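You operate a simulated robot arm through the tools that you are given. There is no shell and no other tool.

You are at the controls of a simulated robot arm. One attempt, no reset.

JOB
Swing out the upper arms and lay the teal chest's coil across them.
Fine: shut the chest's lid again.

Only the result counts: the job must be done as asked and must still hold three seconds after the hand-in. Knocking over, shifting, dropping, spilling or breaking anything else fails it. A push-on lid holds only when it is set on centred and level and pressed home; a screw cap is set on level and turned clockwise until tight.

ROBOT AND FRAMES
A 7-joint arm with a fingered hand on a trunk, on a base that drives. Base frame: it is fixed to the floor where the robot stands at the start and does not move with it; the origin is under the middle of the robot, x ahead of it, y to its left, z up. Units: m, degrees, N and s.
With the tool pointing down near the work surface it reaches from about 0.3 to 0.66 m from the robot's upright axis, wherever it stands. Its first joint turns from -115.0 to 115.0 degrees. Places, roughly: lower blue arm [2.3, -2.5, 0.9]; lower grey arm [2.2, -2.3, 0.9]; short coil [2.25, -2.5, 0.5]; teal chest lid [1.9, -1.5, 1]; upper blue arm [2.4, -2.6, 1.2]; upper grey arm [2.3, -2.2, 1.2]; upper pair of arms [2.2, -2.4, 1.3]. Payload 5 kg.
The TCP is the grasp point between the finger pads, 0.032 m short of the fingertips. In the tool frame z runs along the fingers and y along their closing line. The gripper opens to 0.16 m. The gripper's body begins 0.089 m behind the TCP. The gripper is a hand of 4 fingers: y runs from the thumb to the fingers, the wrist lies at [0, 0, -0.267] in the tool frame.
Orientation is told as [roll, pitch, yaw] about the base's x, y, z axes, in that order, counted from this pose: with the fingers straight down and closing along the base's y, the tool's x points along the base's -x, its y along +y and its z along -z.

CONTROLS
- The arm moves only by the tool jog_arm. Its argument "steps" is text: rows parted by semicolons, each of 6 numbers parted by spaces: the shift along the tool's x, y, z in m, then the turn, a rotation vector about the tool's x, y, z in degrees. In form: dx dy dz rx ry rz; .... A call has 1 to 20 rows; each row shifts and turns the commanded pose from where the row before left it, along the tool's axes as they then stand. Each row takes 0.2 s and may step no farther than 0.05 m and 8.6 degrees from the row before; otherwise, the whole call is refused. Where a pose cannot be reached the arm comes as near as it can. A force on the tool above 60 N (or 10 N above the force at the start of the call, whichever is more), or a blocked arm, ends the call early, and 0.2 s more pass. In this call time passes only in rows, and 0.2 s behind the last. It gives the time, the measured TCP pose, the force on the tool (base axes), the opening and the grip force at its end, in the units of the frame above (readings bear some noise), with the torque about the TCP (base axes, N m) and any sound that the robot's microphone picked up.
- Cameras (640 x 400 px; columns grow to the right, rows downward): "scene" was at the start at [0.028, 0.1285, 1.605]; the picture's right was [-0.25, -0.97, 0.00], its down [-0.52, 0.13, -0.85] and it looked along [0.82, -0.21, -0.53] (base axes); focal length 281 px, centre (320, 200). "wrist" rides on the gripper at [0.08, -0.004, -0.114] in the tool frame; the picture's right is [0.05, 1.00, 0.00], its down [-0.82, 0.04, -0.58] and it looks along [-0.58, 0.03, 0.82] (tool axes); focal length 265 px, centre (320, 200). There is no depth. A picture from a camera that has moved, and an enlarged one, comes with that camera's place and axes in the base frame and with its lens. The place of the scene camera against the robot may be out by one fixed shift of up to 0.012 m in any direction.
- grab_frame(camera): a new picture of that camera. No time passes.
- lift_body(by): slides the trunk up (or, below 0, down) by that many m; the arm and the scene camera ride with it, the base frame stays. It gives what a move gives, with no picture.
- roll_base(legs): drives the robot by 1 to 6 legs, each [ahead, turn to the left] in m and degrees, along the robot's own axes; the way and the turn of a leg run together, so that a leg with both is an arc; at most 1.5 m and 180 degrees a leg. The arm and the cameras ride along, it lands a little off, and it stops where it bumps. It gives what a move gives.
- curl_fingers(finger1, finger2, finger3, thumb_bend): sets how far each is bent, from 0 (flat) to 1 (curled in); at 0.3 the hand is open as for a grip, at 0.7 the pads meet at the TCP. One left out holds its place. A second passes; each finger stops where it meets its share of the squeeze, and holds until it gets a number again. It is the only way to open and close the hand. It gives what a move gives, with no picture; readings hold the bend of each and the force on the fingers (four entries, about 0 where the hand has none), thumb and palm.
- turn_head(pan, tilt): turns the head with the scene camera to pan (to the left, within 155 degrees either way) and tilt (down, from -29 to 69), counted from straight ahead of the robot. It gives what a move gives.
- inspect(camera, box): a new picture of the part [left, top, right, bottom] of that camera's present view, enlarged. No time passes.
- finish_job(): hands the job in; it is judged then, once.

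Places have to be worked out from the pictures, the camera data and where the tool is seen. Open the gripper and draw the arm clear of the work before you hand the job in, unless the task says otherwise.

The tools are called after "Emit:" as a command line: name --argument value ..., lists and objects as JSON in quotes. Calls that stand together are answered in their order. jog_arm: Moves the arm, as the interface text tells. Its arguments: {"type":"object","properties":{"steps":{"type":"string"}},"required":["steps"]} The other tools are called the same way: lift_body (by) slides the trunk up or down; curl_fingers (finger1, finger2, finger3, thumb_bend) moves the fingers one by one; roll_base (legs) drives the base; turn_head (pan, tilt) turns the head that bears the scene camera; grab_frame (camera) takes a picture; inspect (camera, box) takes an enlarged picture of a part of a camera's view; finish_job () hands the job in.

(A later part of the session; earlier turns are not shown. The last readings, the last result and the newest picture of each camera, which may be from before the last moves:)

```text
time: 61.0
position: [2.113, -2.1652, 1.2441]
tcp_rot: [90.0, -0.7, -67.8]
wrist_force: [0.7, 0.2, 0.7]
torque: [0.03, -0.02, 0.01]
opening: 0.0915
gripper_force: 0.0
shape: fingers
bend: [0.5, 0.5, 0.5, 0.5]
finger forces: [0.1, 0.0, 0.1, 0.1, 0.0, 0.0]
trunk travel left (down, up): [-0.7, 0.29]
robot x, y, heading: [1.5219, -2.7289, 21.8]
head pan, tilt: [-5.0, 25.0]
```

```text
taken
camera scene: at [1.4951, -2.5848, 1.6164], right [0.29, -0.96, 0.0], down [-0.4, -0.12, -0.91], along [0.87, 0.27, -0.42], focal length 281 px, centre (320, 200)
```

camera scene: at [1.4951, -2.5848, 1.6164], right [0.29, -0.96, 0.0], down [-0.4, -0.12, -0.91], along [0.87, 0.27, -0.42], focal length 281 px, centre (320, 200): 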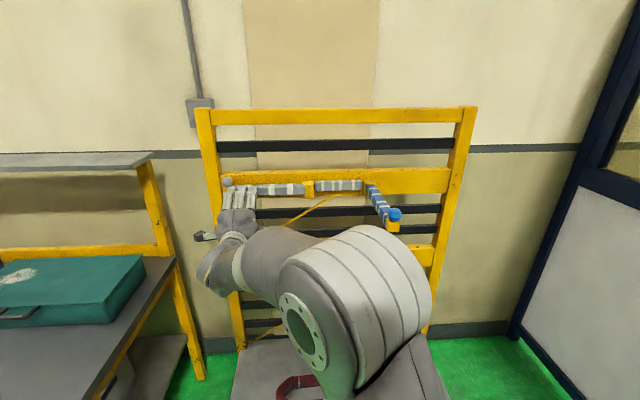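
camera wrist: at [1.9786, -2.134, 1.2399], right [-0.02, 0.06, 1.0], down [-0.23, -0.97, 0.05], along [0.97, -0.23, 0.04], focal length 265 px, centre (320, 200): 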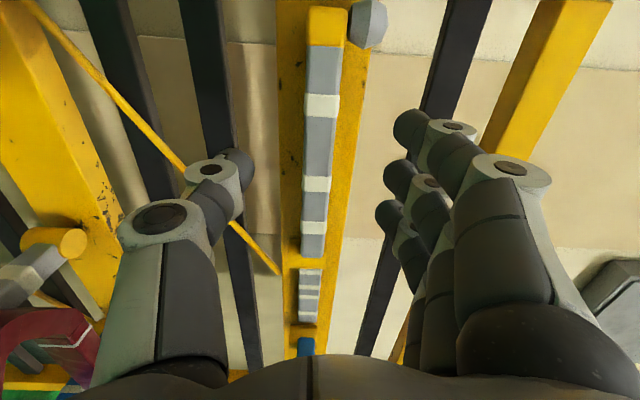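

The grey knob is at b≈2.72 and z≈1.277, and the hand is level with the grey arm. I advance to it with fingers half open, then grip it.

Emit:
jog_arm --steps "-0.006 0.001 0.03 0 0 0;-0.005 0.001 0.03 0 0 0.7;0 0 0.03 0 0 0;0 0 0.02 0 0 0"

Emit:
grab_frame --camera "wrist"

```text
time: 62.0
position: [2.22, -2.135, 1.2467]
tcp_rot: [89.9, 0.1, -67.9]
wrist_force: [1.3, 0.7, 0.1]
torque: [0.01, -0.01, 0.0]
opening: 0.0917
gripper_force: 0.1
shape: fingers
bend: [0.5, 0.5, 0.5, 0.5]
finger forces: [0.0, 0.1, 0.0, 0.0, 0.1, 0.1]
trunk travel left (down, up): [-0.7, 0.29]
robot x, y, heading: [1.5192, -2.7299, 21.9]
head pan, tilt: [-5.0, 25.0]
```

```text
taken
camera wrist: at [2.085, -2.1033, 1.2426], right [-0.02, 0.05, 1.0], down [-0.23, -0.97, 0.04], along [0.97, -0.23, 0.03], focal length 265 px, centre (320, 200)
```

wrist: 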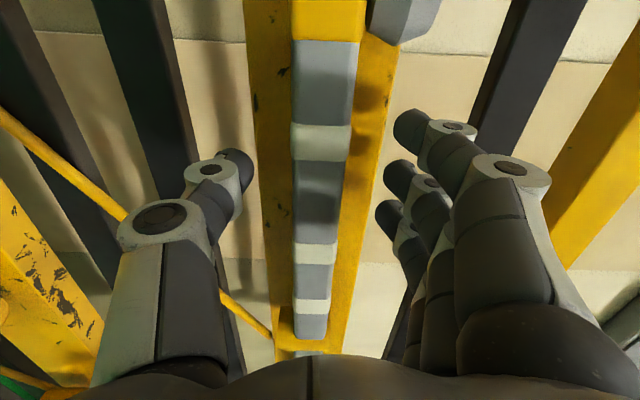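

The grey arm is centred in the hand. I close the grip.

Emit:
curl_fingers --finger1 0.75 --finger2 0.75 --finger3 0.75 --thumb_bend 0.75

Emit:
jog_arm --steps "-0.0025 0 -0.0125 0 4 0;-0.005 0 -0.0246 0 8 0;-0.005 0 -0.0246 0 8 0;-0.005 0 -0.0246 0 8 0"

Emit:
grab_frame --camera "wrist"

Emit:
grab_frame --camera "scene"

```text
time: 63.0
position: [2.2198, -2.1351, 1.2479]
tcp_rot: [90.0, 0.0, -67.9]
wrist_force: [0.8, 1.1, 4.6]
torque: [0.08, -0.1, 0.07]
opening: 0.0406
gripper_force: 26.3
shape: fingers
bend: [0.67, 0.66, 0.66, 0.66]
finger forces: [9.9, 9.3, 8.9, 0.0, 23.4, 0.0]
trunk travel left (down, up): [-0.7, 0.29]
robot x, y, heading: [1.5215, -2.7279, 21.9]
head pan, tilt: [-5.0, 25.0]
```

```text
time: 64.0
position: [2.1575, -2.1986, 1.2477]
tcp_rot: [90.0, 0.2, -39.9]
wrist_force: [3.1, -1.4, 7.0]
torque: [0.15, -0.09, 0.12]
opening: 0.0408
gripper_force: 26.5
shape: fingers
bend: [0.67, 0.66, 0.66, 0.67]
finger forces: [11.0, 9.9, 9.4, 0.1, 23.1, 0.1]
trunk travel left (down, up): [-0.7, 0.29]
robot x, y, heading: [1.5196, -2.73, 22.1]
head pan, tilt: [-5.0, 25.0]
```

```text
taken
camera wrist: at [2.0231, -2.2341, 1.2438], right [-0.04, 0.03, 1.0], down [0.25, -0.97, 0.04], along [0.97, 0.26, 0.03], focal length 265 px, centre (320, 200)
```

wrist: 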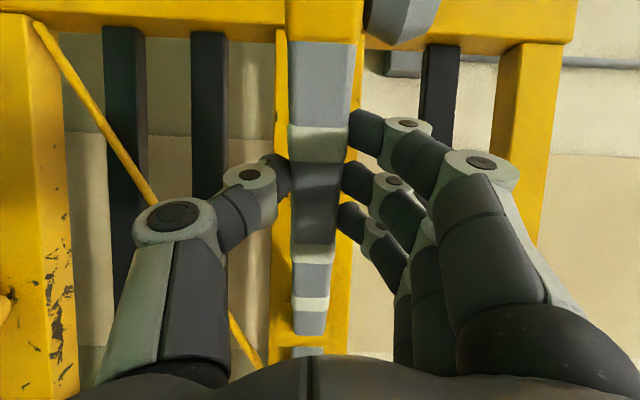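

```text
taken
camera scene: at [1.4951, -2.5865, 1.6167], right [0.29, -0.96, 0.0], down [-0.4, -0.12, -0.91], along [0.87, 0.27, -0.42], focal length 281 px, centre (320, 200)
```

scene: 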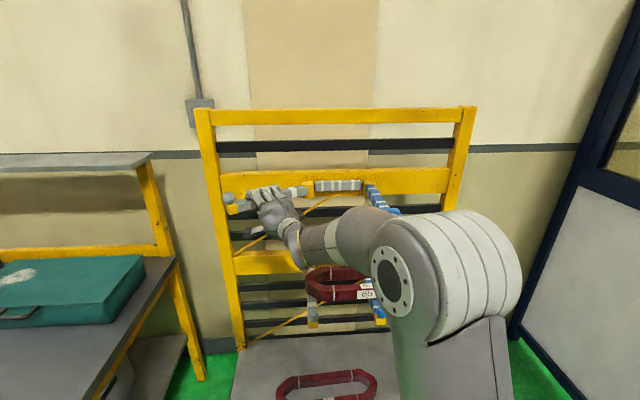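

The grey arm is out 28° with little force, but the forearm is getting close to the blue arm's tip. I loosen the grip in place and turn the hand back to face the rack, leaving the arm between the fingers, so I can take a second bite.

Emit:
curl_fingers --finger1 0.57 --finger2 0.57 --finger3 0.57 --thumb_bend 0.57

Emit:
jog_arm --steps "0 0 0 0 -7 0;0 0 0 0 -7 0;0 0 0 0 -7 0;0 0 0 0 -7 0"

Emit:
grab_frame --camera "wrist"

Emit:
inspect --camera "scene" --box '[200, 130, 460, 350]'

```text
time: 65.0
position: [2.1569, -2.1961, 1.2467]
tcp_rot: [90.0, 0.1, -40.0]
wrist_force: [0.3, -0.2, 0.2]
torque: [-0.01, -0.01, 0.0]
opening: 0.0673
gripper_force: 0.0
shape: fingers
bend: [0.56, 0.56, 0.56, 0.56]
finger forces: [0.0, 0.0, 0.0, 0.0, 0.0, 0.1]
trunk travel left (down, up): [-0.7, 0.29]
robot x, y, heading: [1.5186, -2.7307, 22.0]
head pan, tilt: [-5.0, 25.0]
```

```text
time: 66.0
position: [2.1564, -2.1952, 1.2458]
tcp_rot: [90.0, 0.0, -67.9]
wrist_force: [-0.2, 0.8, -0.3]
torque: [-0.01, -0.01, -0.03]
opening: 0.067
gripper_force: 0.0
shape: fingers
bend: [0.56, 0.56, 0.56, 0.56]
finger forces: [0.1, 0.1, 0.0, 0.0, 0.0, 0.0]
trunk travel left (down, up): [-0.7, 0.29]
robot x, y, heading: [1.5223, -2.7313, 22.1]
head pan, tilt: [-5.0, 25.0]
```

```text
taken
camera wrist: at [2.0213, -2.1638, 1.2421], right [-0.02, 0.05, 1.0], down [-0.23, -0.97, 0.04], along [0.97, -0.23, 0.03], focal length 265 px, centre (320, 200)
```

wrist: 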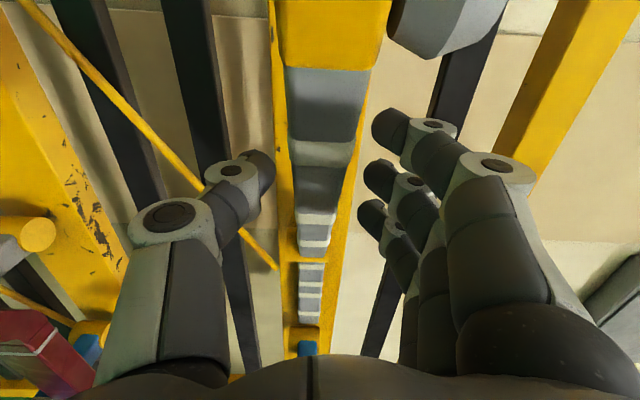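

```text
1.82 times, centred on (330, 240) of scene
camera zoom: at [1.4952, -2.5844, 1.6164], right [0.29, -0.96, 0.0], down [-0.4, -0.12, -0.91], along [0.87, 0.27, -0.42], focal length 510 px, centre (302, 127)
```

zoom: 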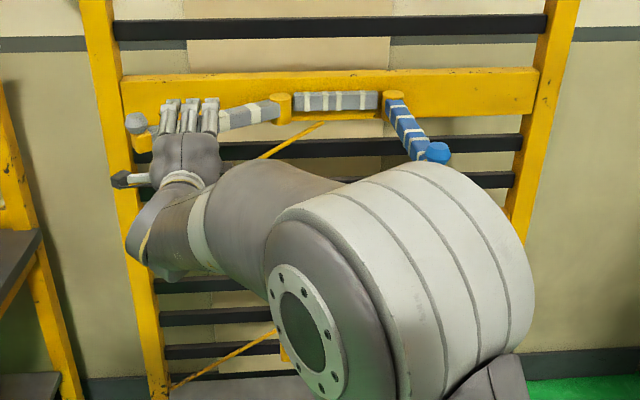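

The arm held its 28° and the hand faces the rack again. I re-grip and swing it another 28°.

Emit:
curl_fingers --finger1 0.75 --finger2 0.75 --finger3 0.75 --thumb_bend 0.75

Emit:
jog_arm --steps "-0.0077 0 -0.0099 0 4 0;-0.016 0 -0.0192 0 8 0;-0.016 0 -0.0192 0 8 0;-0.016 0 -0.0192 0 8 0"

Emit:
grab_frame --camera "wrist"

Emit:
grab_frame --camera "scene"

```text
time: 67.0
position: [2.1578, -2.1971, 1.2479]
tcp_rot: [90.1, 0.1, -68.0]
wrist_force: [3.5, -3.0, 5.3]
torque: [0.18, -0.26, -0.29]
opening: 0.0413
gripper_force: 29.7
shape: fingers
bend: [0.66, 0.66, 0.72, 0.66]
finger forces: [8.8, 8.7, 19.6, 0.1, 22.2, 0.0]
trunk travel left (down, up): [-0.7, 0.29]
robot x, y, heading: [1.5198, -2.7306, 22.0]
head pan, tilt: [-5.0, 25.0]
```

```text
time: 68.0
position: [2.1334, -2.2812, 1.2478]
tcp_rot: [90.1, 0.3, -40.1]
wrist_force: [14.2, -2.8, 8.8]
torque: [0.26, -0.27, -0.43]
opening: 0.0411
gripper_force: 26.6
shape: fingers
bend: [0.66, 0.66, 0.72, 0.66]
finger forces: [9.4, 8.8, 14.2, 0.1, 20.4, 0.0]
trunk travel left (down, up): [-0.7, 0.29]
robot x, y, heading: [1.5208, -2.7309, 21.8]
head pan, tilt: [-5.0, 25.0]
```

```text
taken
camera wrist: at [1.9984, -2.3172, 1.2437], right [-0.04, 0.03, 1.0], down [0.25, -0.97, 0.04], along [0.97, 0.25, 0.03], focal length 265 px, centre (320, 200)
```

wrist: 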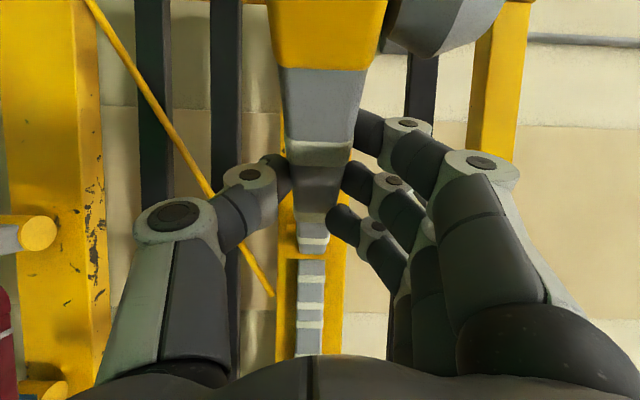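

```text
taken
camera scene: at [1.4975, -2.5871, 1.6168], right [0.29, -0.96, 0.0], down [-0.41, -0.12, -0.91], along [0.87, 0.27, -0.42], focal length 281 px, centre (320, 200)
```

scene: 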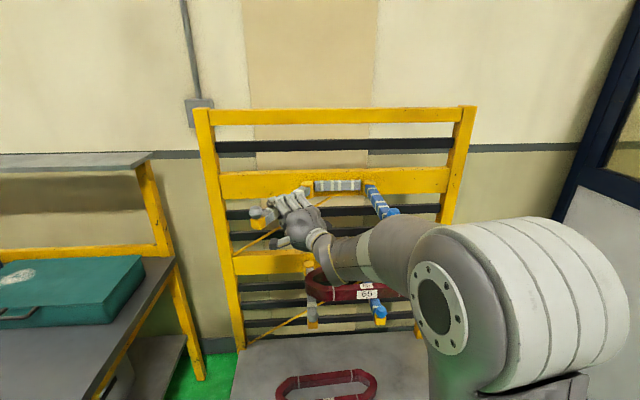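

The grey arm is now out about 56°. I release it, back off, lift the hand up and over, and set it down on the arm's left side so I can push it the rest of the way.

Emit:
curl_fingers --finger1 0.52 --finger2 0.52 --finger3 0.52 --thumb_bend 0.52

Emit:
jog_arm --steps "0 0 -0.03 0 0 0;0 0 -0.03 0 0 0;0 0 -0.02 0 0 0;0 0.04 0 0 -7 0;0 0.04 0 0 -7 0;0 0.04 0 0 -7 0;0 0.04 0 0 -7 0"

Emit:
grab_frame --camera "wrist"

Emit:
grab_frame --camera "scene"

```text
time: 69.0
position: [2.1302, -2.2782, 1.2468]
tcp_rot: [89.9, 0.0, -39.9]
wrist_force: [-1.0, 0.1, -0.8]
torque: [0.06, 0.01, 0.01]
opening: 0.0827
gripper_force: 0.1
shape: fingers
bend: [0.52, 0.52, 0.52, 0.52]
finger forces: [0.0, 0.1, 0.0, 0.0, 0.0, 0.0]
trunk travel left (down, up): [-0.7, 0.29]
robot x, y, heading: [1.5214, -2.7312, 22.3]
head pan, tilt: [-5.0, 25.0]
```

```text
time: 70.6
position: [2.0776, -2.3384, 1.4059]
tcp_rot: [90.0, -0.2, -67.8]
wrist_force: [0.8, 0.0, 0.0]
torque: [0.02, -0.01, -0.01]
opening: 0.0835
gripper_force: 0.1
shape: fingers
bend: [0.52, 0.52, 0.52, 0.52]
finger forces: [0.1, 0.1, 0.0, 0.0, 0.0, 0.0]
trunk travel left (down, up): [-0.7, 0.29]
robot x, y, heading: [1.5206, -2.7299, 21.9]
head pan, tilt: [-5.0, 25.0]
```

```text
taken
camera wrist: at [1.9424, -2.3077, 1.4023], right [-0.02, 0.05, 1.0], down [-0.23, -0.97, 0.05], along [0.97, -0.22, 0.03], focal length 265 px, centre (320, 200)
```

wrist: 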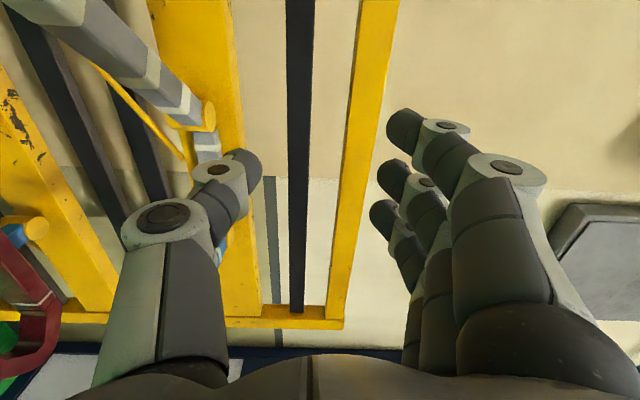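

```text
taken
camera scene: at [1.4951, -2.5852, 1.6164], right [0.29, -0.96, 0.0], down [-0.4, -0.12, -0.91], along [0.87, 0.27, -0.42], focal length 281 px, centre (320, 200)
```

scene: 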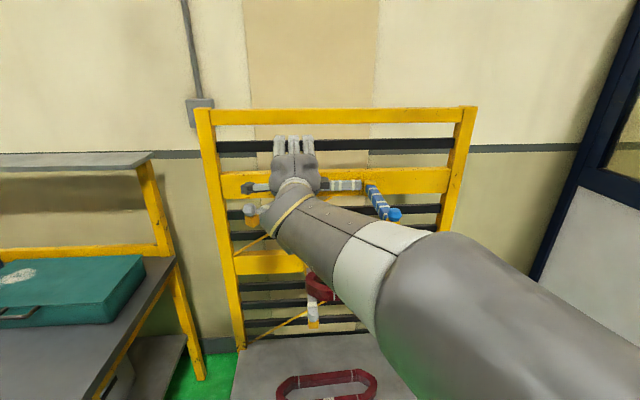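

The hand is above the arms, and I note the camera mount sticks out about 9 cm on its left. I move left past the grey tip, forward, then down to arm height.

Emit:
jog_arm --steps "0.05 0 0 0 0 0;0.05 0 0 0 0 0;0.05 0 0 0 0 0;0.05 0 0 0 0 0;0.005 0 0.03 0 0 0;0 0 0.03 0 0 0;0 -0.04 0 0 0 0;0 -0.04 0 0 0 0;0 -0.04 0 0 0 0;0 -0.035 0 0 0 0"

Emit:
curl_fingers --finger1 0.68 --finger2 0.68 --finger3 0.68 --thumb_bend 0.68

Emit:
grab_frame --camera "wrist"

Emit:
inspect --camera "scene" --box '[190, 130, 450, 350]'

```text
time: 72.8
position: [2.0581, -2.1274, 1.2512]
tcp_rot: [89.9, 0.1, -67.9]
wrist_force: [-0.2, -0.1, -0.6]
torque: [-0.01, 0.03, -0.02]
opening: 0.0833
gripper_force: 0.1
shape: fingers
bend: [0.52, 0.52, 0.52, 0.52]
finger forces: [0.0, 0.0, 0.1, 0.0, 0.1, 0.0]
trunk travel left (down, up): [-0.7, 0.29]
robot x, y, heading: [1.5187, -2.728, 22.3]
head pan, tilt: [-5.0, 25.0]
```

```text
time: 73.8
position: [2.0572, -2.1275, 1.2512]
tcp_rot: [90.0, 0.2, -67.9]
wrist_force: [0.2, 0.2, -0.6]
torque: [-0.01, 0.01, 0.03]
opening: 0.0288
gripper_force: 0.1
shape: fingers
bend: [0.68, 0.68, 0.68, 0.68]
finger forces: [0.1, 0.0, 0.0, 0.1, 0.0, 0.1]
trunk travel left (down, up): [-0.7, 0.29]
robot x, y, heading: [1.5201, -2.7284, 22.1]
head pan, tilt: [-5.0, 25.0]
```

```text
taken
camera wrist: at [1.9218, -2.0962, 1.2482], right [-0.02, 0.05, 1.0], down [-0.23, -0.97, 0.04], along [0.97, -0.23, 0.03], focal length 265 px, centre (320, 200)
```

wrist: 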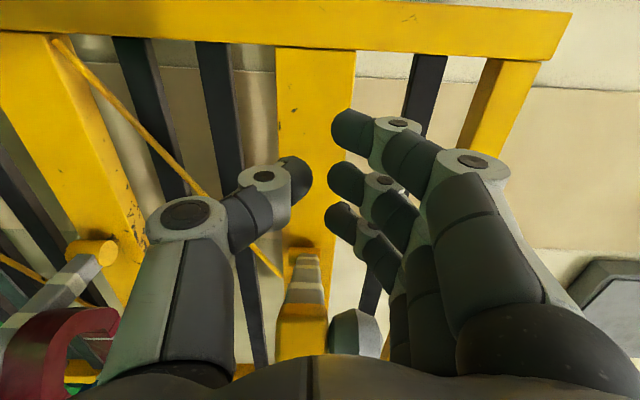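

```text
1.82 times, centred on (320, 240) of scene
camera zoom: at [1.4954, -2.5853, 1.6165], right [0.29, -0.96, 0.0], down [-0.4, -0.12, -0.91], along [0.87, 0.27, -0.42], focal length 510 px, centre (320, 127)
```

zoom: 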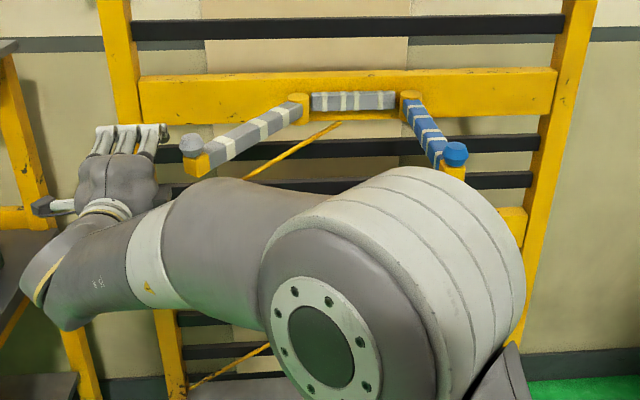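

The closed fingers are to the left of the grey arm, and the gap between the pads is slightly less than the arm's height. I close them fully and push to the right.

Emit:
curl_fingers --finger1 0.72 --finger2 0.72 --finger3 0.72 --thumb_bend 0.72

Emit:
jog_arm --steps "-0.03 -0.003 0 0 0 0;-0.03 0 0 0 0 0;-0.03 0 0 0 0 0;-0.025 0 0 0 0 0"

Emit:
grab_frame --camera "wrist"

Emit:
inspect --camera "scene" --box '[190, 130, 450, 350]'

```text
time: 74.8
position: [2.0577, -2.1275, 1.2508]
tcp_rot: [90.1, 0.1, -67.9]
wrist_force: [0.5, -0.2, -0.9]
torque: [0.04, 0.03, -0.02]
opening: 0.02
gripper_force: 0.1
shape: fingers
bend: [0.72, 0.71, 0.72, 0.71]
finger forces: [0.0, 0.1, 0.1, 0.0, 0.0, 0.0]
trunk travel left (down, up): [-0.7, 0.29]
robot x, y, heading: [1.5173, -2.7285, 22.1]
head pan, tilt: [-5.0, 25.0]
```

```text
time: 75.8
position: [2.1015, -2.2351, 1.2489]
tcp_rot: [90.1, 0.1, -67.9]
wrist_force: [0.5, 0.8, 0.1]
torque: [0.03, 0.02, 0.04]
opening: 0.0198
gripper_force: 0.1
shape: fingers
bend: [0.72, 0.71, 0.72, 0.71]
finger forces: [0.0, 0.1, 0.0, 0.0, 0.0, 0.0]
trunk travel left (down, up): [-0.7, 0.29]
robot x, y, heading: [1.522, -2.727, 21.8]
head pan, tilt: [-5.0, 25.0]
```

```text
taken
camera wrist: at [1.9655, -2.2037, 1.2446], right [-0.02, 0.05, 1.0], down [-0.23, -0.97, 0.04], along [0.97, -0.23, 0.03], focal length 265 px, centre (320, 200)
```

wrist: 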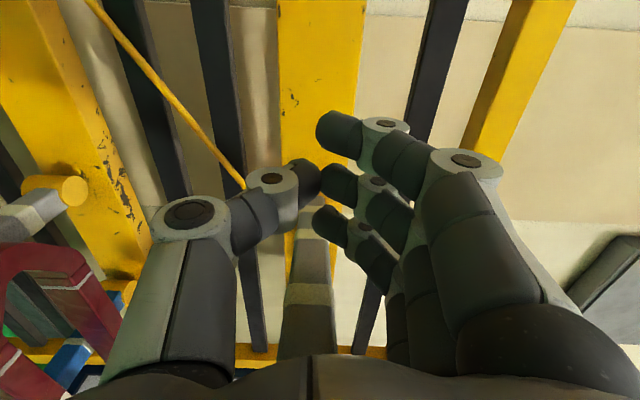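

```text
1.82 times, centred on (320, 240) of scene
camera zoom: at [1.4957, -2.586, 1.6166], right [0.29, -0.96, 0.0], down [-0.4, -0.12, -0.91], along [0.87, 0.27, -0.42], focal length 510 px, centre (320, 127)
```

zoom: 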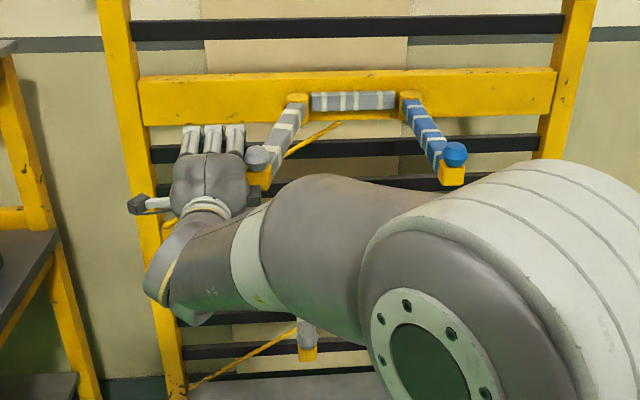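

The arm is at about 75°. The knob needs roughly 6.5 cm more to the right, so I push on in small steps.

Emit:
jog_arm --steps "-0.02 0 0 0 0 0;-0.02 0 0 0 0 0;-0.015 0 0 0 0 0"

Emit:
inspect --camera "scene" --box '[190, 130, 450, 350]'

```text
time: 76.6
position: [2.1222, -2.2863, 1.2479]
tcp_rot: [90.0, 0.1, -67.9]
wrist_force: [0.0, 0.1, 0.0]
torque: [0.02, -0.01, 0.03]
opening: 0.0203
gripper_force: 0.1
shape: fingers
bend: [0.72, 0.71, 0.72, 0.71]
finger forces: [0.0, 0.0, 0.1, 0.0, 0.0, 0.0]
trunk travel left (down, up): [-0.7, 0.29]
robot x, y, heading: [1.5206, -2.7334, 21.9]
head pan, tilt: [-5.0, 25.0]
```

```text
1.82 times, centred on (320, 240) of scene
camera zoom: at [1.4954, -2.5856, 1.6165], right [0.29, -0.96, 0.0], down [-0.4, -0.12, -0.91], along [0.87, 0.27, -0.42], focal length 510 px, centre (320, 127)
```

zoom: 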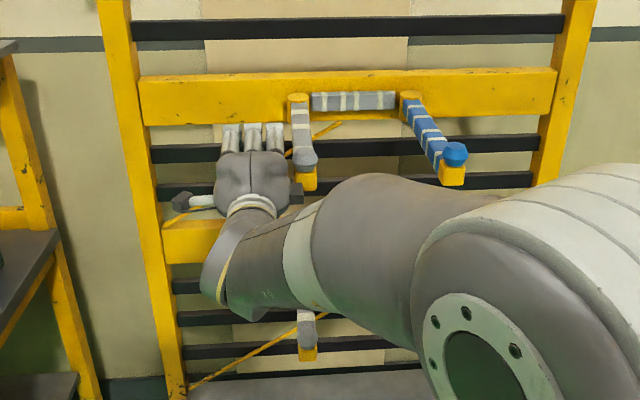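

The grey knob now lines up with the lower grey arm's knob to within about 1°. I move the hand away to the left and lift it clear.

Emit:
jog_arm --steps "0.03 0 0 0 0 0;0.04 0 0 0 0 0;0 0.04 0 0 0 0;0 0.04 0 0 0 0;0 0.04 0 0 0 0;0 0.04 0 0 0 0"

Emit:
grab_frame --camera "scene"

Emit:
inspect --camera "scene" --box '[190, 130, 450, 350]'

```text
time: 78.0
position: [2.0943, -2.2216, 1.4074]
tcp_rot: [89.9, 0.0, -67.9]
wrist_force: [-0.5, 0.3, 0.5]
torque: [-0.03, 0.03, -0.01]
opening: 0.0198
gripper_force: 0.0
shape: fingers
bend: [0.72, 0.71, 0.72, 0.71]
finger forces: [0.1, 0.0, 0.1, 0.0, 0.1, 0.0]
trunk travel left (down, up): [-0.7, 0.29]
robot x, y, heading: [1.5232, -2.7278, 22.0]
head pan, tilt: [-5.0, 25.0]
```

```text
taken
camera scene: at [1.495, -2.5859, 1.6165], right [0.29, -0.96, 0.0], down [-0.4, -0.12, -0.91], along [0.87, 0.27, -0.42], focal length 281 px, centre (320, 200)
```

scene: 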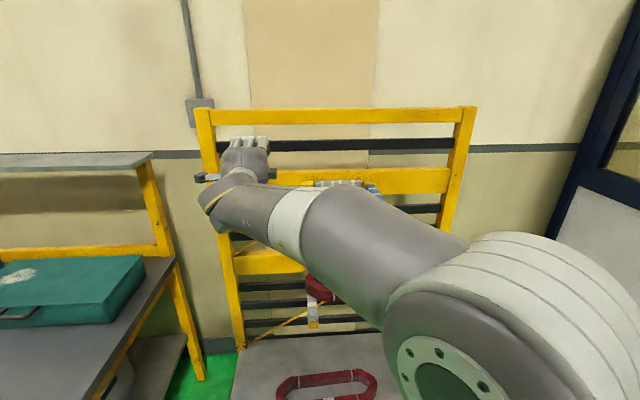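

```text
1.82 times, centred on (320, 240) of scene
camera zoom: at [1.495, -2.5859, 1.6165], right [0.29, -0.96, 0.0], down [-0.4, -0.12, -0.91], along [0.87, 0.27, -0.42], focal length 510 px, centre (320, 127)
```

zoom: 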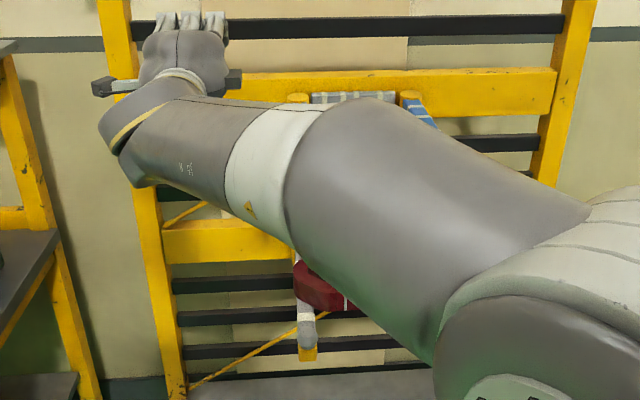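

Both upper arms are out and the hand is clear. I back away from the rack and drive over to the teal chest.

Emit:
roll_base --legs '[[-0.4, 0], [0, 90], [0.93, 0], [0, -90]]'

Emit:
turn_head --pan 0 --tilt 28

Emit:
grab_frame --camera "scene"

```text
time: 92.6
position: [1.3647, -1.5266, 1.4082]
tcp_rot: [90.0, 0.1, -68.0]
wrist_force: [0.6, -0.4, -0.6]
torque: [-0.02, -0.03, 0.0]
opening: 0.0202
gripper_force: 0.1
shape: fingers
bend: [0.72, 0.71, 0.72, 0.71]
finger forces: [0.0, 0.0, 0.1, 0.1, 0.1, 0.1]
trunk travel left (down, up): [-0.7, 0.29]
robot x, y, heading: [0.7878, -2.0318, 21.6]
head pan, tilt: [-5.0, 25.0]
```

```text
time: 93.3
position: [1.365, -1.5259, 1.4091]
tcp_rot: [90.0, 0.1, -68.1]
wrist_force: [0.7, 0.3, 1.4]
torque: [0.02, 0.01, 0.02]
opening: 0.0201
gripper_force: 0.1
shape: fingers
bend: [0.72, 0.71, 0.72, 0.71]
finger forces: [0.1, 0.1, 0.1, 0.0, 0.0, 0.1]
trunk travel left (down, up): [-0.7, 0.29]
robot x, y, heading: [0.7855, -2.0362, 21.7]
head pan, tilt: [0.0, 28.0]
```

```text
taken
camera scene: at [0.7595, -1.8805, 1.6117], right [0.37, -0.93, 0.0], down [-0.44, -0.17, -0.88], along [0.82, 0.33, -0.47], focal length 281 px, centre (320, 200)
```

scene: 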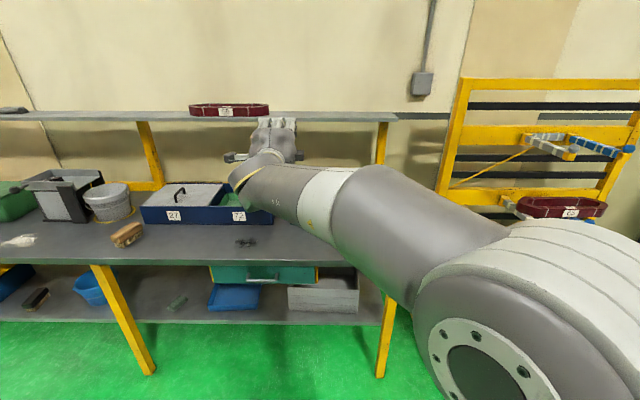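

The arm hides the chest from the head camera. I drive 0.30 m closer, lower the trunk and bring the hand to the right, in front of the chest's handle.

Emit:
roll_base --legs '[[0.3, 0]]'

Emit:
lift_body --by -0.25

Emit:
jog_arm --steps "-0.045 0 0 0 0 0;-0.045 0 0 0 0 0;-0.045 0 0 0 0 0;-0.045 0 0 0 0 0"

Emit:
grab_frame --camera "wrist"

Emit:
grab_frame --camera "scene"

```text
time: 95.3
position: [1.6431, -1.4121, 1.4066]
tcp_rot: [89.9, 0.1, -68.0]
wrist_force: [0.6, -0.1, -0.9]
torque: [-0.02, -0.02, -0.04]
opening: 0.0201
gripper_force: 0.0
shape: fingers
bend: [0.72, 0.71, 0.72, 0.71]
finger forces: [0.0, 0.0, 0.0, 0.0, 0.0, 0.0]
trunk travel left (down, up): [-0.7, 0.29]
robot x, y, heading: [1.0669, -1.9154, 22.0]
head pan, tilt: [0.0, 28.0]
```

```text
time: 97.9
position: [1.643, -1.4137, 1.1575]
tcp_rot: [90.0, 0.2, -68.0]
wrist_force: [-0.3, 0.4, -0.1]
torque: [0.04, -0.01, 0.0]
opening: 0.02
gripper_force: 0.0
shape: fingers
bend: [0.72, 0.71, 0.72, 0.71]
finger forces: [0.0, 0.1, 0.0, 0.0, 0.1, 0.0]
trunk travel left (down, up): [-0.45, 0.54]
robot x, y, heading: [1.0666, -1.9223, 22.1]
head pan, tilt: [0.0, 28.0]
```

```text
time: 98.9
position: [1.7093, -1.5796, 1.1569]
tcp_rot: [89.9, 0.2, -68.0]
wrist_force: [-0.1, 1.0, 0.1]
torque: [0.01, -0.03, -0.01]
opening: 0.0197
gripper_force: 0.0
shape: fingers
bend: [0.72, 0.71, 0.72, 0.71]
finger forces: [0.0, 0.1, 0.0, 0.1, 0.1, 0.0]
trunk travel left (down, up): [-0.45, 0.54]
robot x, y, heading: [1.0683, -1.9172, 21.6]
head pan, tilt: [0.0, 28.0]
```

```text
taken
camera wrist: at [1.574, -1.5485, 1.1533], right [-0.02, 0.05, 1.0], down [-0.23, -0.97, 0.04], along [0.97, -0.23, 0.03], focal length 265 px, centre (320, 200)
```

wrist: 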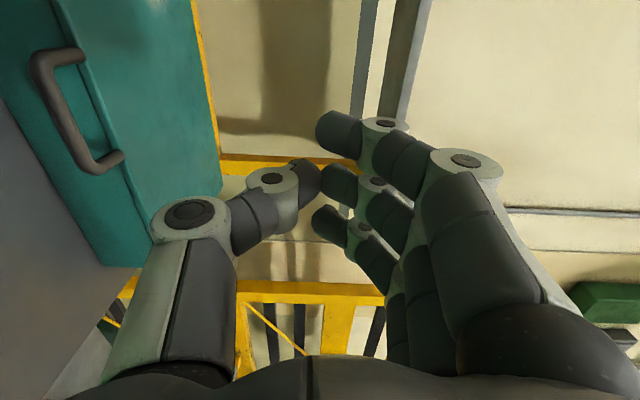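

```text
taken
camera scene: at [1.0385, -1.7683, 1.3617], right [0.37, -0.93, 0.0], down [-0.44, -0.18, -0.88], along [0.82, 0.33, -0.47], focal length 281 px, centre (320, 200)
```

scene: 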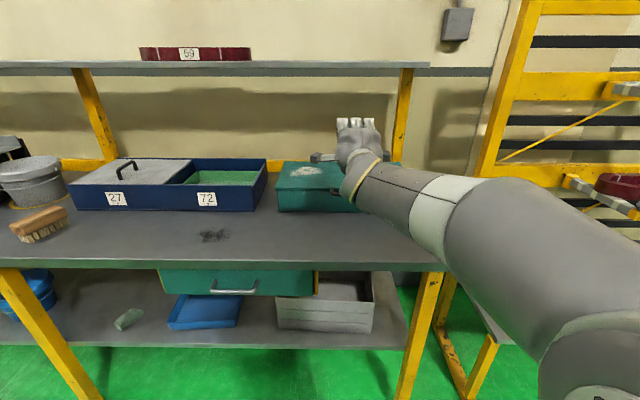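

The wrist view puts the handle's centre at about b=2.11, n≈1.10, z≈0.948. I open the fingers, pitch the hand 25° down and come in close to check before gripping.

Emit:
curl_fingers --finger1 0.5 --finger2 0.5 --finger3 0.5 --thumb_bend 0.5

Emit:
jog_arm --steps "0 0 0 8.33 0 0;0 0 0 8.33 0 0;0 0 0 8.34 0 0;-0.001 -0.036 0.02 0 0 0;-0.001 -0.036 0.02 0 0 0;-0.001 -0.036 0.02 0 0 0;-0.002 -0.036 0.02 0 0 0"

Emit:
grab_frame --camera "wrist"

Emit:
grab_frame --camera "scene"

```text
time: 99.9
position: [1.7092, -1.5797, 1.1572]
tcp_rot: [90.0, 0.0, -68.0]
wrist_force: [0.0, 0.0, -0.5]
torque: [-0.03, 0.01, 0.02]
opening: 0.0905
gripper_force: 0.1
shape: fingers
bend: [0.5, 0.5, 0.5, 0.5]
finger forces: [0.0, 0.0, 0.0, 0.0, 0.0, 0.1]
trunk travel left (down, up): [-0.45, 0.54]
robot x, y, heading: [1.0671, -1.9196, 21.9]
head pan, tilt: [0.0, 28.0]
```

```text
time: 101.5
position: [1.733, -1.5815, 0.9949]
tcp_rot: [68.2, 0.4, -69.4]
wrist_force: [-0.1, -0.1, 0.5]
torque: [-0.05, 0.04, 0.0]
opening: 0.0913
gripper_force: 0.1
shape: fingers
bend: [0.5, 0.5, 0.5, 0.5]
finger forces: [0.1, 0.0, 0.1, 0.0, 0.1, 0.1]
out of reach, approached as far as the arm can: row 2
trunk travel left (down, up): [-0.45, 0.54]
robot x, y, heading: [1.0692, -1.9195, 22.1]
head pan, tilt: [0.0, 28.0]
```

```text
taken
camera wrist: at [1.605, -1.5448, 1.0342], right [0.33, 0.17, 0.93], down [-0.2, -0.95, 0.25], along [0.92, -0.27, -0.28], focal length 265 px, centre (320, 200)
```

wrist: 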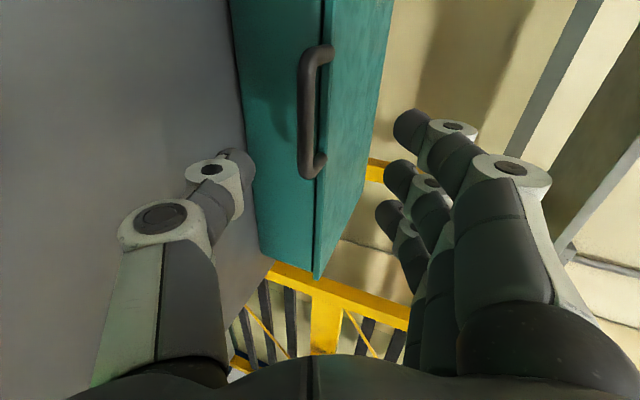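

```text
taken
camera scene: at [1.0385, -1.7685, 1.3618], right [0.37, -0.93, 0.0], down [-0.44, -0.18, -0.88], along [0.82, 0.33, -0.47], focal length 281 px, centre (320, 200)
```

scene: 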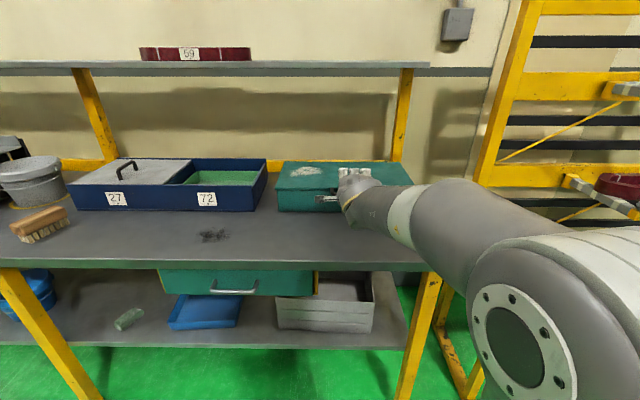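

Triangulated from two wrist views, the bar sits at n≈1.094, z≈0.953, b≈2.107, and the lid's front edge is about 28 mm behind it. I square up and advance so the bar lies between the fingertips.

Emit:
jog_arm --steps "0.003 0 0 3.2 1.4 0;0.004 -0.002 0.02 0 0 0;0 -0.002 0.025 0 0 0;0 0 0.022 0 0 0"

Emit:
grab_frame --camera "wrist"

Emit:
inspect --camera "scene" --box '[240, 130, 440, 255]'

```text
time: 102.5
position: [1.7881, -1.5567, 0.9617]
tcp_rot: [65.0, 0.5, -68.0]
wrist_force: [-1.3, -0.2, 0.3]
torque: [0.0, -0.01, 0.04]
opening: 0.0912
gripper_force: 0.1
shape: fingers
bend: [0.5, 0.5, 0.5, 0.5]
finger forces: [0.0, 0.0, 0.0, 0.0, 0.0, 0.0]
out of reach, approached as far as the arm can: row 1
trunk travel left (down, up): [-0.45, 0.54]
robot x, y, heading: [1.0655, -1.9182, 21.8]
head pan, tilt: [0.0, 28.0]
```

```text
taken
camera wrist: at [1.6604, -1.5215, 1.0077], right [0.37, 0.2, 0.91], down [-0.16, -0.95, 0.27], along [0.91, -0.25, -0.32], focal length 265 px, centre (320, 200)
```

wrist: 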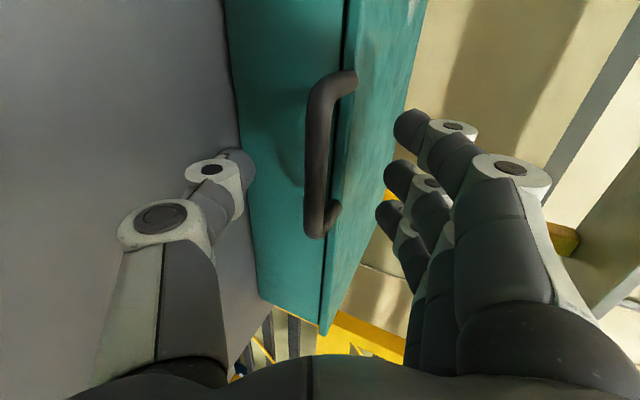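

```text
3.20 times, centred on (340, 192) of scene
camera zoom: at [1.0386, -1.7684, 1.3617], right [0.37, -0.93, 0.0], down [-0.44, -0.18, -0.88], along [0.82, 0.33, -0.47], focal length 898 px, centre (256, 224)
```

zoom: 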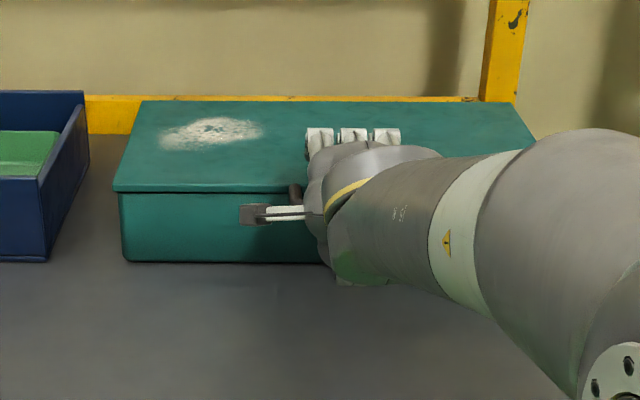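

The bar lies between the fingers, 12–20 mm beyond the TCP. I shift 4 mm left to centre it, close partway and check.

Emit:
jog_arm --steps "0.004 0 0 0 0 0"

Emit:
curl_fingers --finger1 0.62 --finger2 0.62 --finger3 0.62 --thumb_bend 0.62

Emit:
grab_frame --camera "wrist"

```text
time: 102.9
position: [1.7863, -1.5531, 0.9636]
tcp_rot: [65.1, 0.5, -67.8]
wrist_force: [0.3, 0.9, -0.1]
torque: [-0.02, 0.03, 0.02]
opening: 0.0914
gripper_force: 0.1
shape: fingers
bend: [0.5, 0.5, 0.5, 0.5]
finger forces: [0.0, 0.0, 0.0, 0.1, 0.1, 0.0]
trunk travel left (down, up): [-0.45, 0.54]
robot x, y, heading: [1.0671, -1.9208, 21.9]
head pan, tilt: [0.0, 28.0]
```

```text
time: 103.9
position: [1.7856, -1.5511, 0.9635]
tcp_rot: [65.1, 0.4, -67.9]
wrist_force: [0.2, 0.8, 0.5]
torque: [0.02, 0.0, 0.01]
opening: 0.0472
gripper_force: 0.1
shape: fingers
bend: [0.62, 0.62, 0.62, 0.62]
finger forces: [0.0, 0.0, 0.0, 0.1, 0.0, 0.0]
trunk travel left (down, up): [-0.45, 0.54]
robot x, y, heading: [1.0654, -1.9219, 22.0]
head pan, tilt: [0.0, 28.0]
```

```text
taken
camera wrist: at [1.6586, -1.518, 1.0078], right [0.37, 0.2, 0.91], down [-0.16, -0.95, 0.27], along [0.91, -0.25, -0.32], focal length 265 px, centre (320, 200)
```

wrist: 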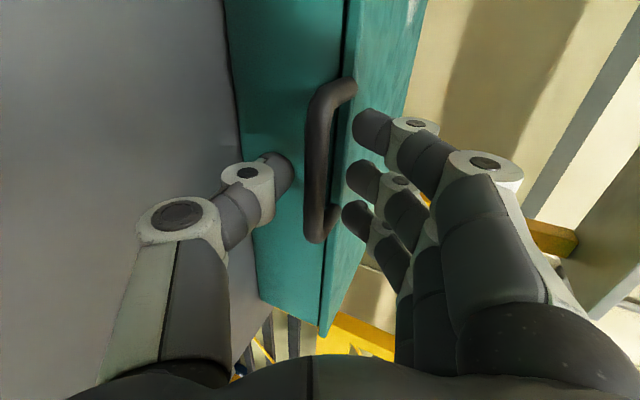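

Clear on both sides, so I close on the bar.

Emit:
curl_fingers --finger1 0.76 --finger2 0.76 --finger3 0.76 --thumb_bend 0.76

Emit:
grab_frame --camera "wrist"

```text
time: 104.9
position: [1.7874, -1.553, 0.961]
tcp_rot: [65.0, 0.4, -67.9]
wrist_force: [16.1, 6.6, -3.5]
torque: [0.04, -0.05, 0.02]
opening: 0.0267
gripper_force: 20.9
shape: fingers
bend: [0.72, 0.72, 0.72, 0.69]
finger forces: [8.4, 8.3, 8.3, 0.0, 15.9, 0.0]
trunk travel left (down, up): [-0.45, 0.54]
robot x, y, heading: [1.0682, -1.92, 22.0]
head pan, tilt: [0.0, 28.0]
```

```text
taken
camera wrist: at [1.6602, -1.5173, 1.0066], right [0.37, 0.2, 0.91], down [-0.16, -0.95, 0.28], along [0.91, -0.25, -0.32], focal length 265 px, centre (320, 200)
```

wrist: 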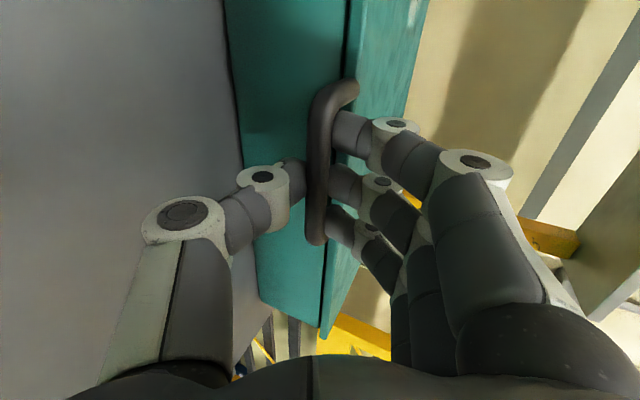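

The bar is held with three fingers behind it and the thumb in front. I lift the lid along its arc about the back hinge (radius about 0.266 m), 24° first.

Emit:
jog_arm --steps "0 0.0258 -0.0104 0 0 0;0 0.0268 -0.0077 0 0 0;0 0.0274 -0.0048 0 0 0;0 0.0278 -0.0019 0 0 0"

Emit:
grab_frame --camera "wrist"

Emit:
inspect --camera "scene" --box '[240, 90, 440, 255]'

```text
time: 105.9
position: [1.8098, -1.544, 1.0682]
tcp_rot: [64.9, 0.6, -67.8]
wrist_force: [12.1, 8.1, -10.7]
torque: [-0.02, 0.17, 0.04]
opening: 0.0262
gripper_force: 20.5
shape: fingers
bend: [0.72, 0.72, 0.72, 0.71]
finger forces: [8.2, 8.3, 8.3, 0.1, 15.7, 0.1]
trunk travel left (down, up): [-0.45, 0.54]
robot x, y, heading: [1.064, -1.9199, 22.1]
head pan, tilt: [0.0, 28.0]
```

```text
taken
camera wrist: at [1.6819, -1.5093, 1.1138], right [0.38, 0.2, 0.9], down [-0.16, -0.95, 0.28], along [0.91, -0.25, -0.32], focal length 265 px, centre (320, 200)
```

wrist: 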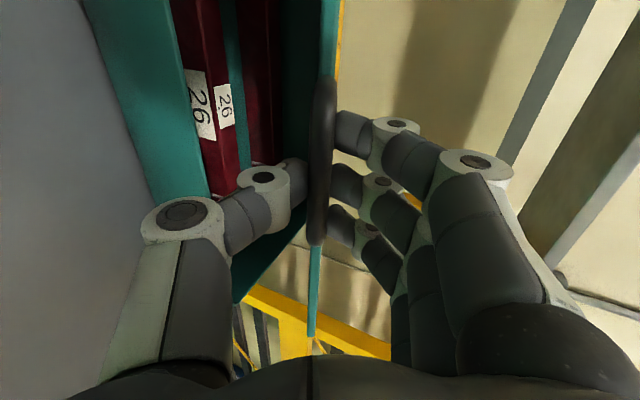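

```text
2.42 times, centred on (340, 172) of scene
camera zoom: at [1.0408, -1.7668, 1.3615], right [0.37, -0.93, 0.0], down [-0.44, -0.18, -0.88], along [0.82, 0.33, -0.47], focal length 680 px, centre (272, 267)
```

zoom: 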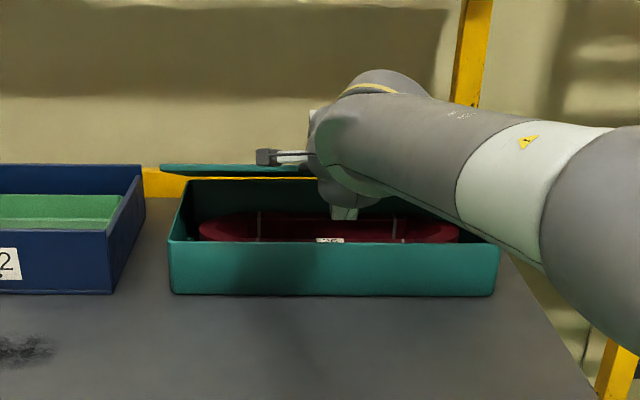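

The lid is rising, and the coil labelled 26 can be seen inside. I continue the arc.

Emit:
jog_arm --steps "0 0.0278 0.001 0 0 0;0 0.0276 0.0039 0 0 0;0 0.027 0.0067 0 0 0;0 0.0262 0.0095 0 0 0"

Emit:
grab_frame --camera "wrist"

```text
time: 106.9
position: [1.8711, -1.5196, 1.1576]
tcp_rot: [64.9, 0.5, -67.9]
wrist_force: [8.7, 5.7, -12.8]
torque: [0.01, 0.07, 0.02]
opening: 0.022
gripper_force: 16.1
shape: fingers
bend: [0.74, 0.74, 0.74, 0.71]
finger forces: [6.1, 5.5, 5.7, 0.0, 16.1, 0.0]
trunk travel left (down, up): [-0.45, 0.54]
robot x, y, heading: [1.0659, -1.9218, 22.0]
head pan, tilt: [0.0, 28.0]
```

```text
taken
camera wrist: at [1.7436, -1.4855, 1.203], right [0.38, 0.2, 0.9], down [-0.16, -0.95, 0.28], along [0.91, -0.25, -0.32], focal length 265 px, centre (320, 200)
```

wrist: 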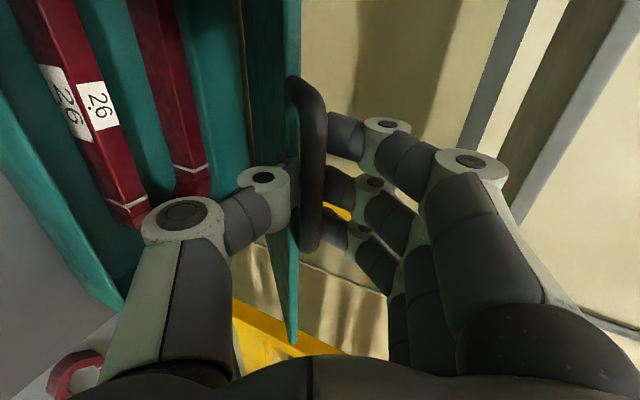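

The lid is at about 48° and the forces are modest. On to about 72°.

Emit:
jog_arm --steps "0 0.025 0.0122 0 0 0;0 0.0236 0.0148 0 0 0;0 0.0219 0.0171 0 0 0;0 0.02 0.0193 0 0 0"

Emit:
grab_frame --camera "wrist"

Emit:
grab_frame --camera "scene"

```text
time: 107.9
position: [1.9097, -1.5048, 1.1845]
tcp_rot: [65.1, 0.4, -67.8]
wrist_force: [-0.7, 4.0, -4.9]
torque: [0.07, 0.01, -0.05]
opening: 0.0176
gripper_force: 0.8
shape: fingers
bend: [0.76, 0.75, 0.76, 0.71]
finger forces: [0.2, 0.0, 0.0, 0.0, 0.5, 0.0]
out of reach, approached as far as the arm can: row 2, 3, 4
trunk travel left (down, up): [-0.45, 0.54]
robot x, y, heading: [1.0708, -1.9214, 22.1]
head pan, tilt: [0.0, 28.0]
```

```text
taken
camera wrist: at [1.7827, -1.4716, 1.2294], right [0.37, 0.2, 0.91], down [-0.16, -0.95, 0.28], along [0.91, -0.25, -0.32], focal length 265 px, centre (320, 200)
```

wrist: 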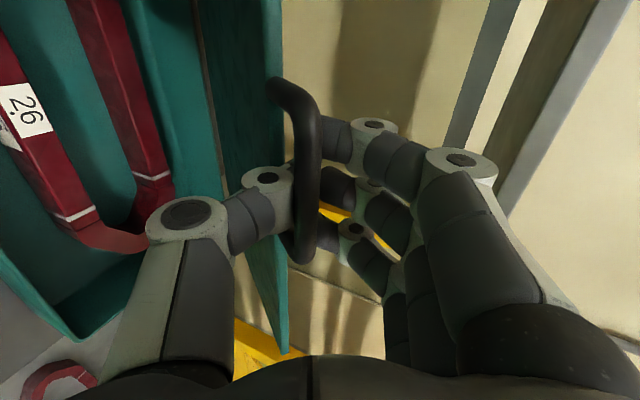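

```text
taken
camera scene: at [1.039, -1.7675, 1.3616], right [0.37, -0.93, 0.0], down [-0.44, -0.18, -0.88], along [0.82, 0.33, -0.47], focal length 281 px, centre (320, 200)
```

scene: 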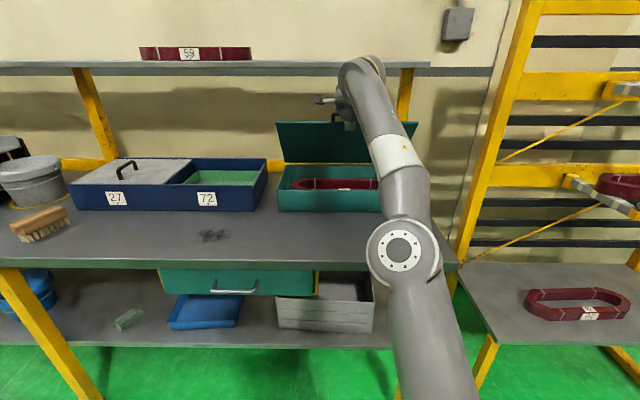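

The arm ran out of reach at about 54° of lid angle, with the bar still enclosed in the hand. I creep the base forward and raise the trunk in small alternating steps to keep following the lid's arc.

Emit:
roll_base --legs '[[0.03, 0]]'

Emit:
lift_body --by 0.02

Emit:
grab_frame --camera "wrist"

```text
time: 108.7
position: [1.9365, -1.4955, 1.1857]
tcp_rot: [65.2, 0.5, -68.0]
wrist_force: [-2.0, -0.1, 2.8]
torque: [-0.03, 0.1, 0.01]
opening: 0.0166
gripper_force: 0.0
shape: fingers
bend: [0.76, 0.75, 0.76, 0.72]
finger forces: [0.0, 0.0, 0.0, 0.0, 0.0, 0.1]
trunk travel left (down, up): [-0.45, 0.54]
robot x, y, heading: [1.0939, -1.9083, 22.1]
head pan, tilt: [0.0, 28.0]
```

```text
time: 109.4
position: [1.9416, -1.4942, 1.1987]
tcp_rot: [64.7, 0.2, -67.9]
wrist_force: [13.2, 4.6, -24.5]
torque: [0.36, -0.89, 0.02]
opening: 0.0186
gripper_force: 13.4
shape: fingers
bend: [0.76, 0.75, 0.76, 0.7]
finger forces: [0.0, 0.1, 0.0, 0.1, 27.3, 0.0]
trunk travel left (down, up): [-0.47, 0.52]
robot x, y, heading: [1.0942, -1.9026, 22.0]
head pan, tilt: [0.0, 28.0]
```

```text
taken
camera wrist: at [1.8156, -1.4593, 1.2439], right [0.38, 0.2, 0.9], down [-0.16, -0.95, 0.28], along [0.91, -0.25, -0.33], focal length 265 px, centre (320, 200)
```

wrist: 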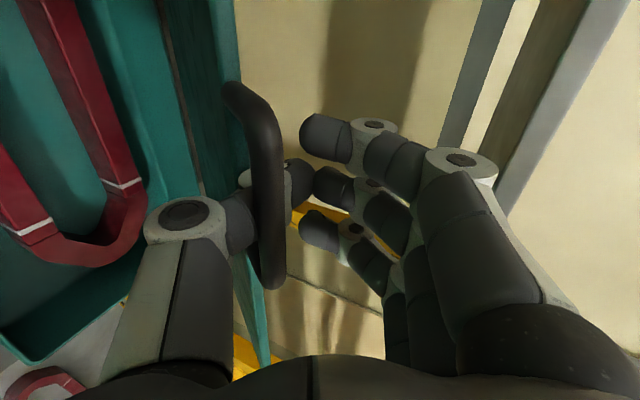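

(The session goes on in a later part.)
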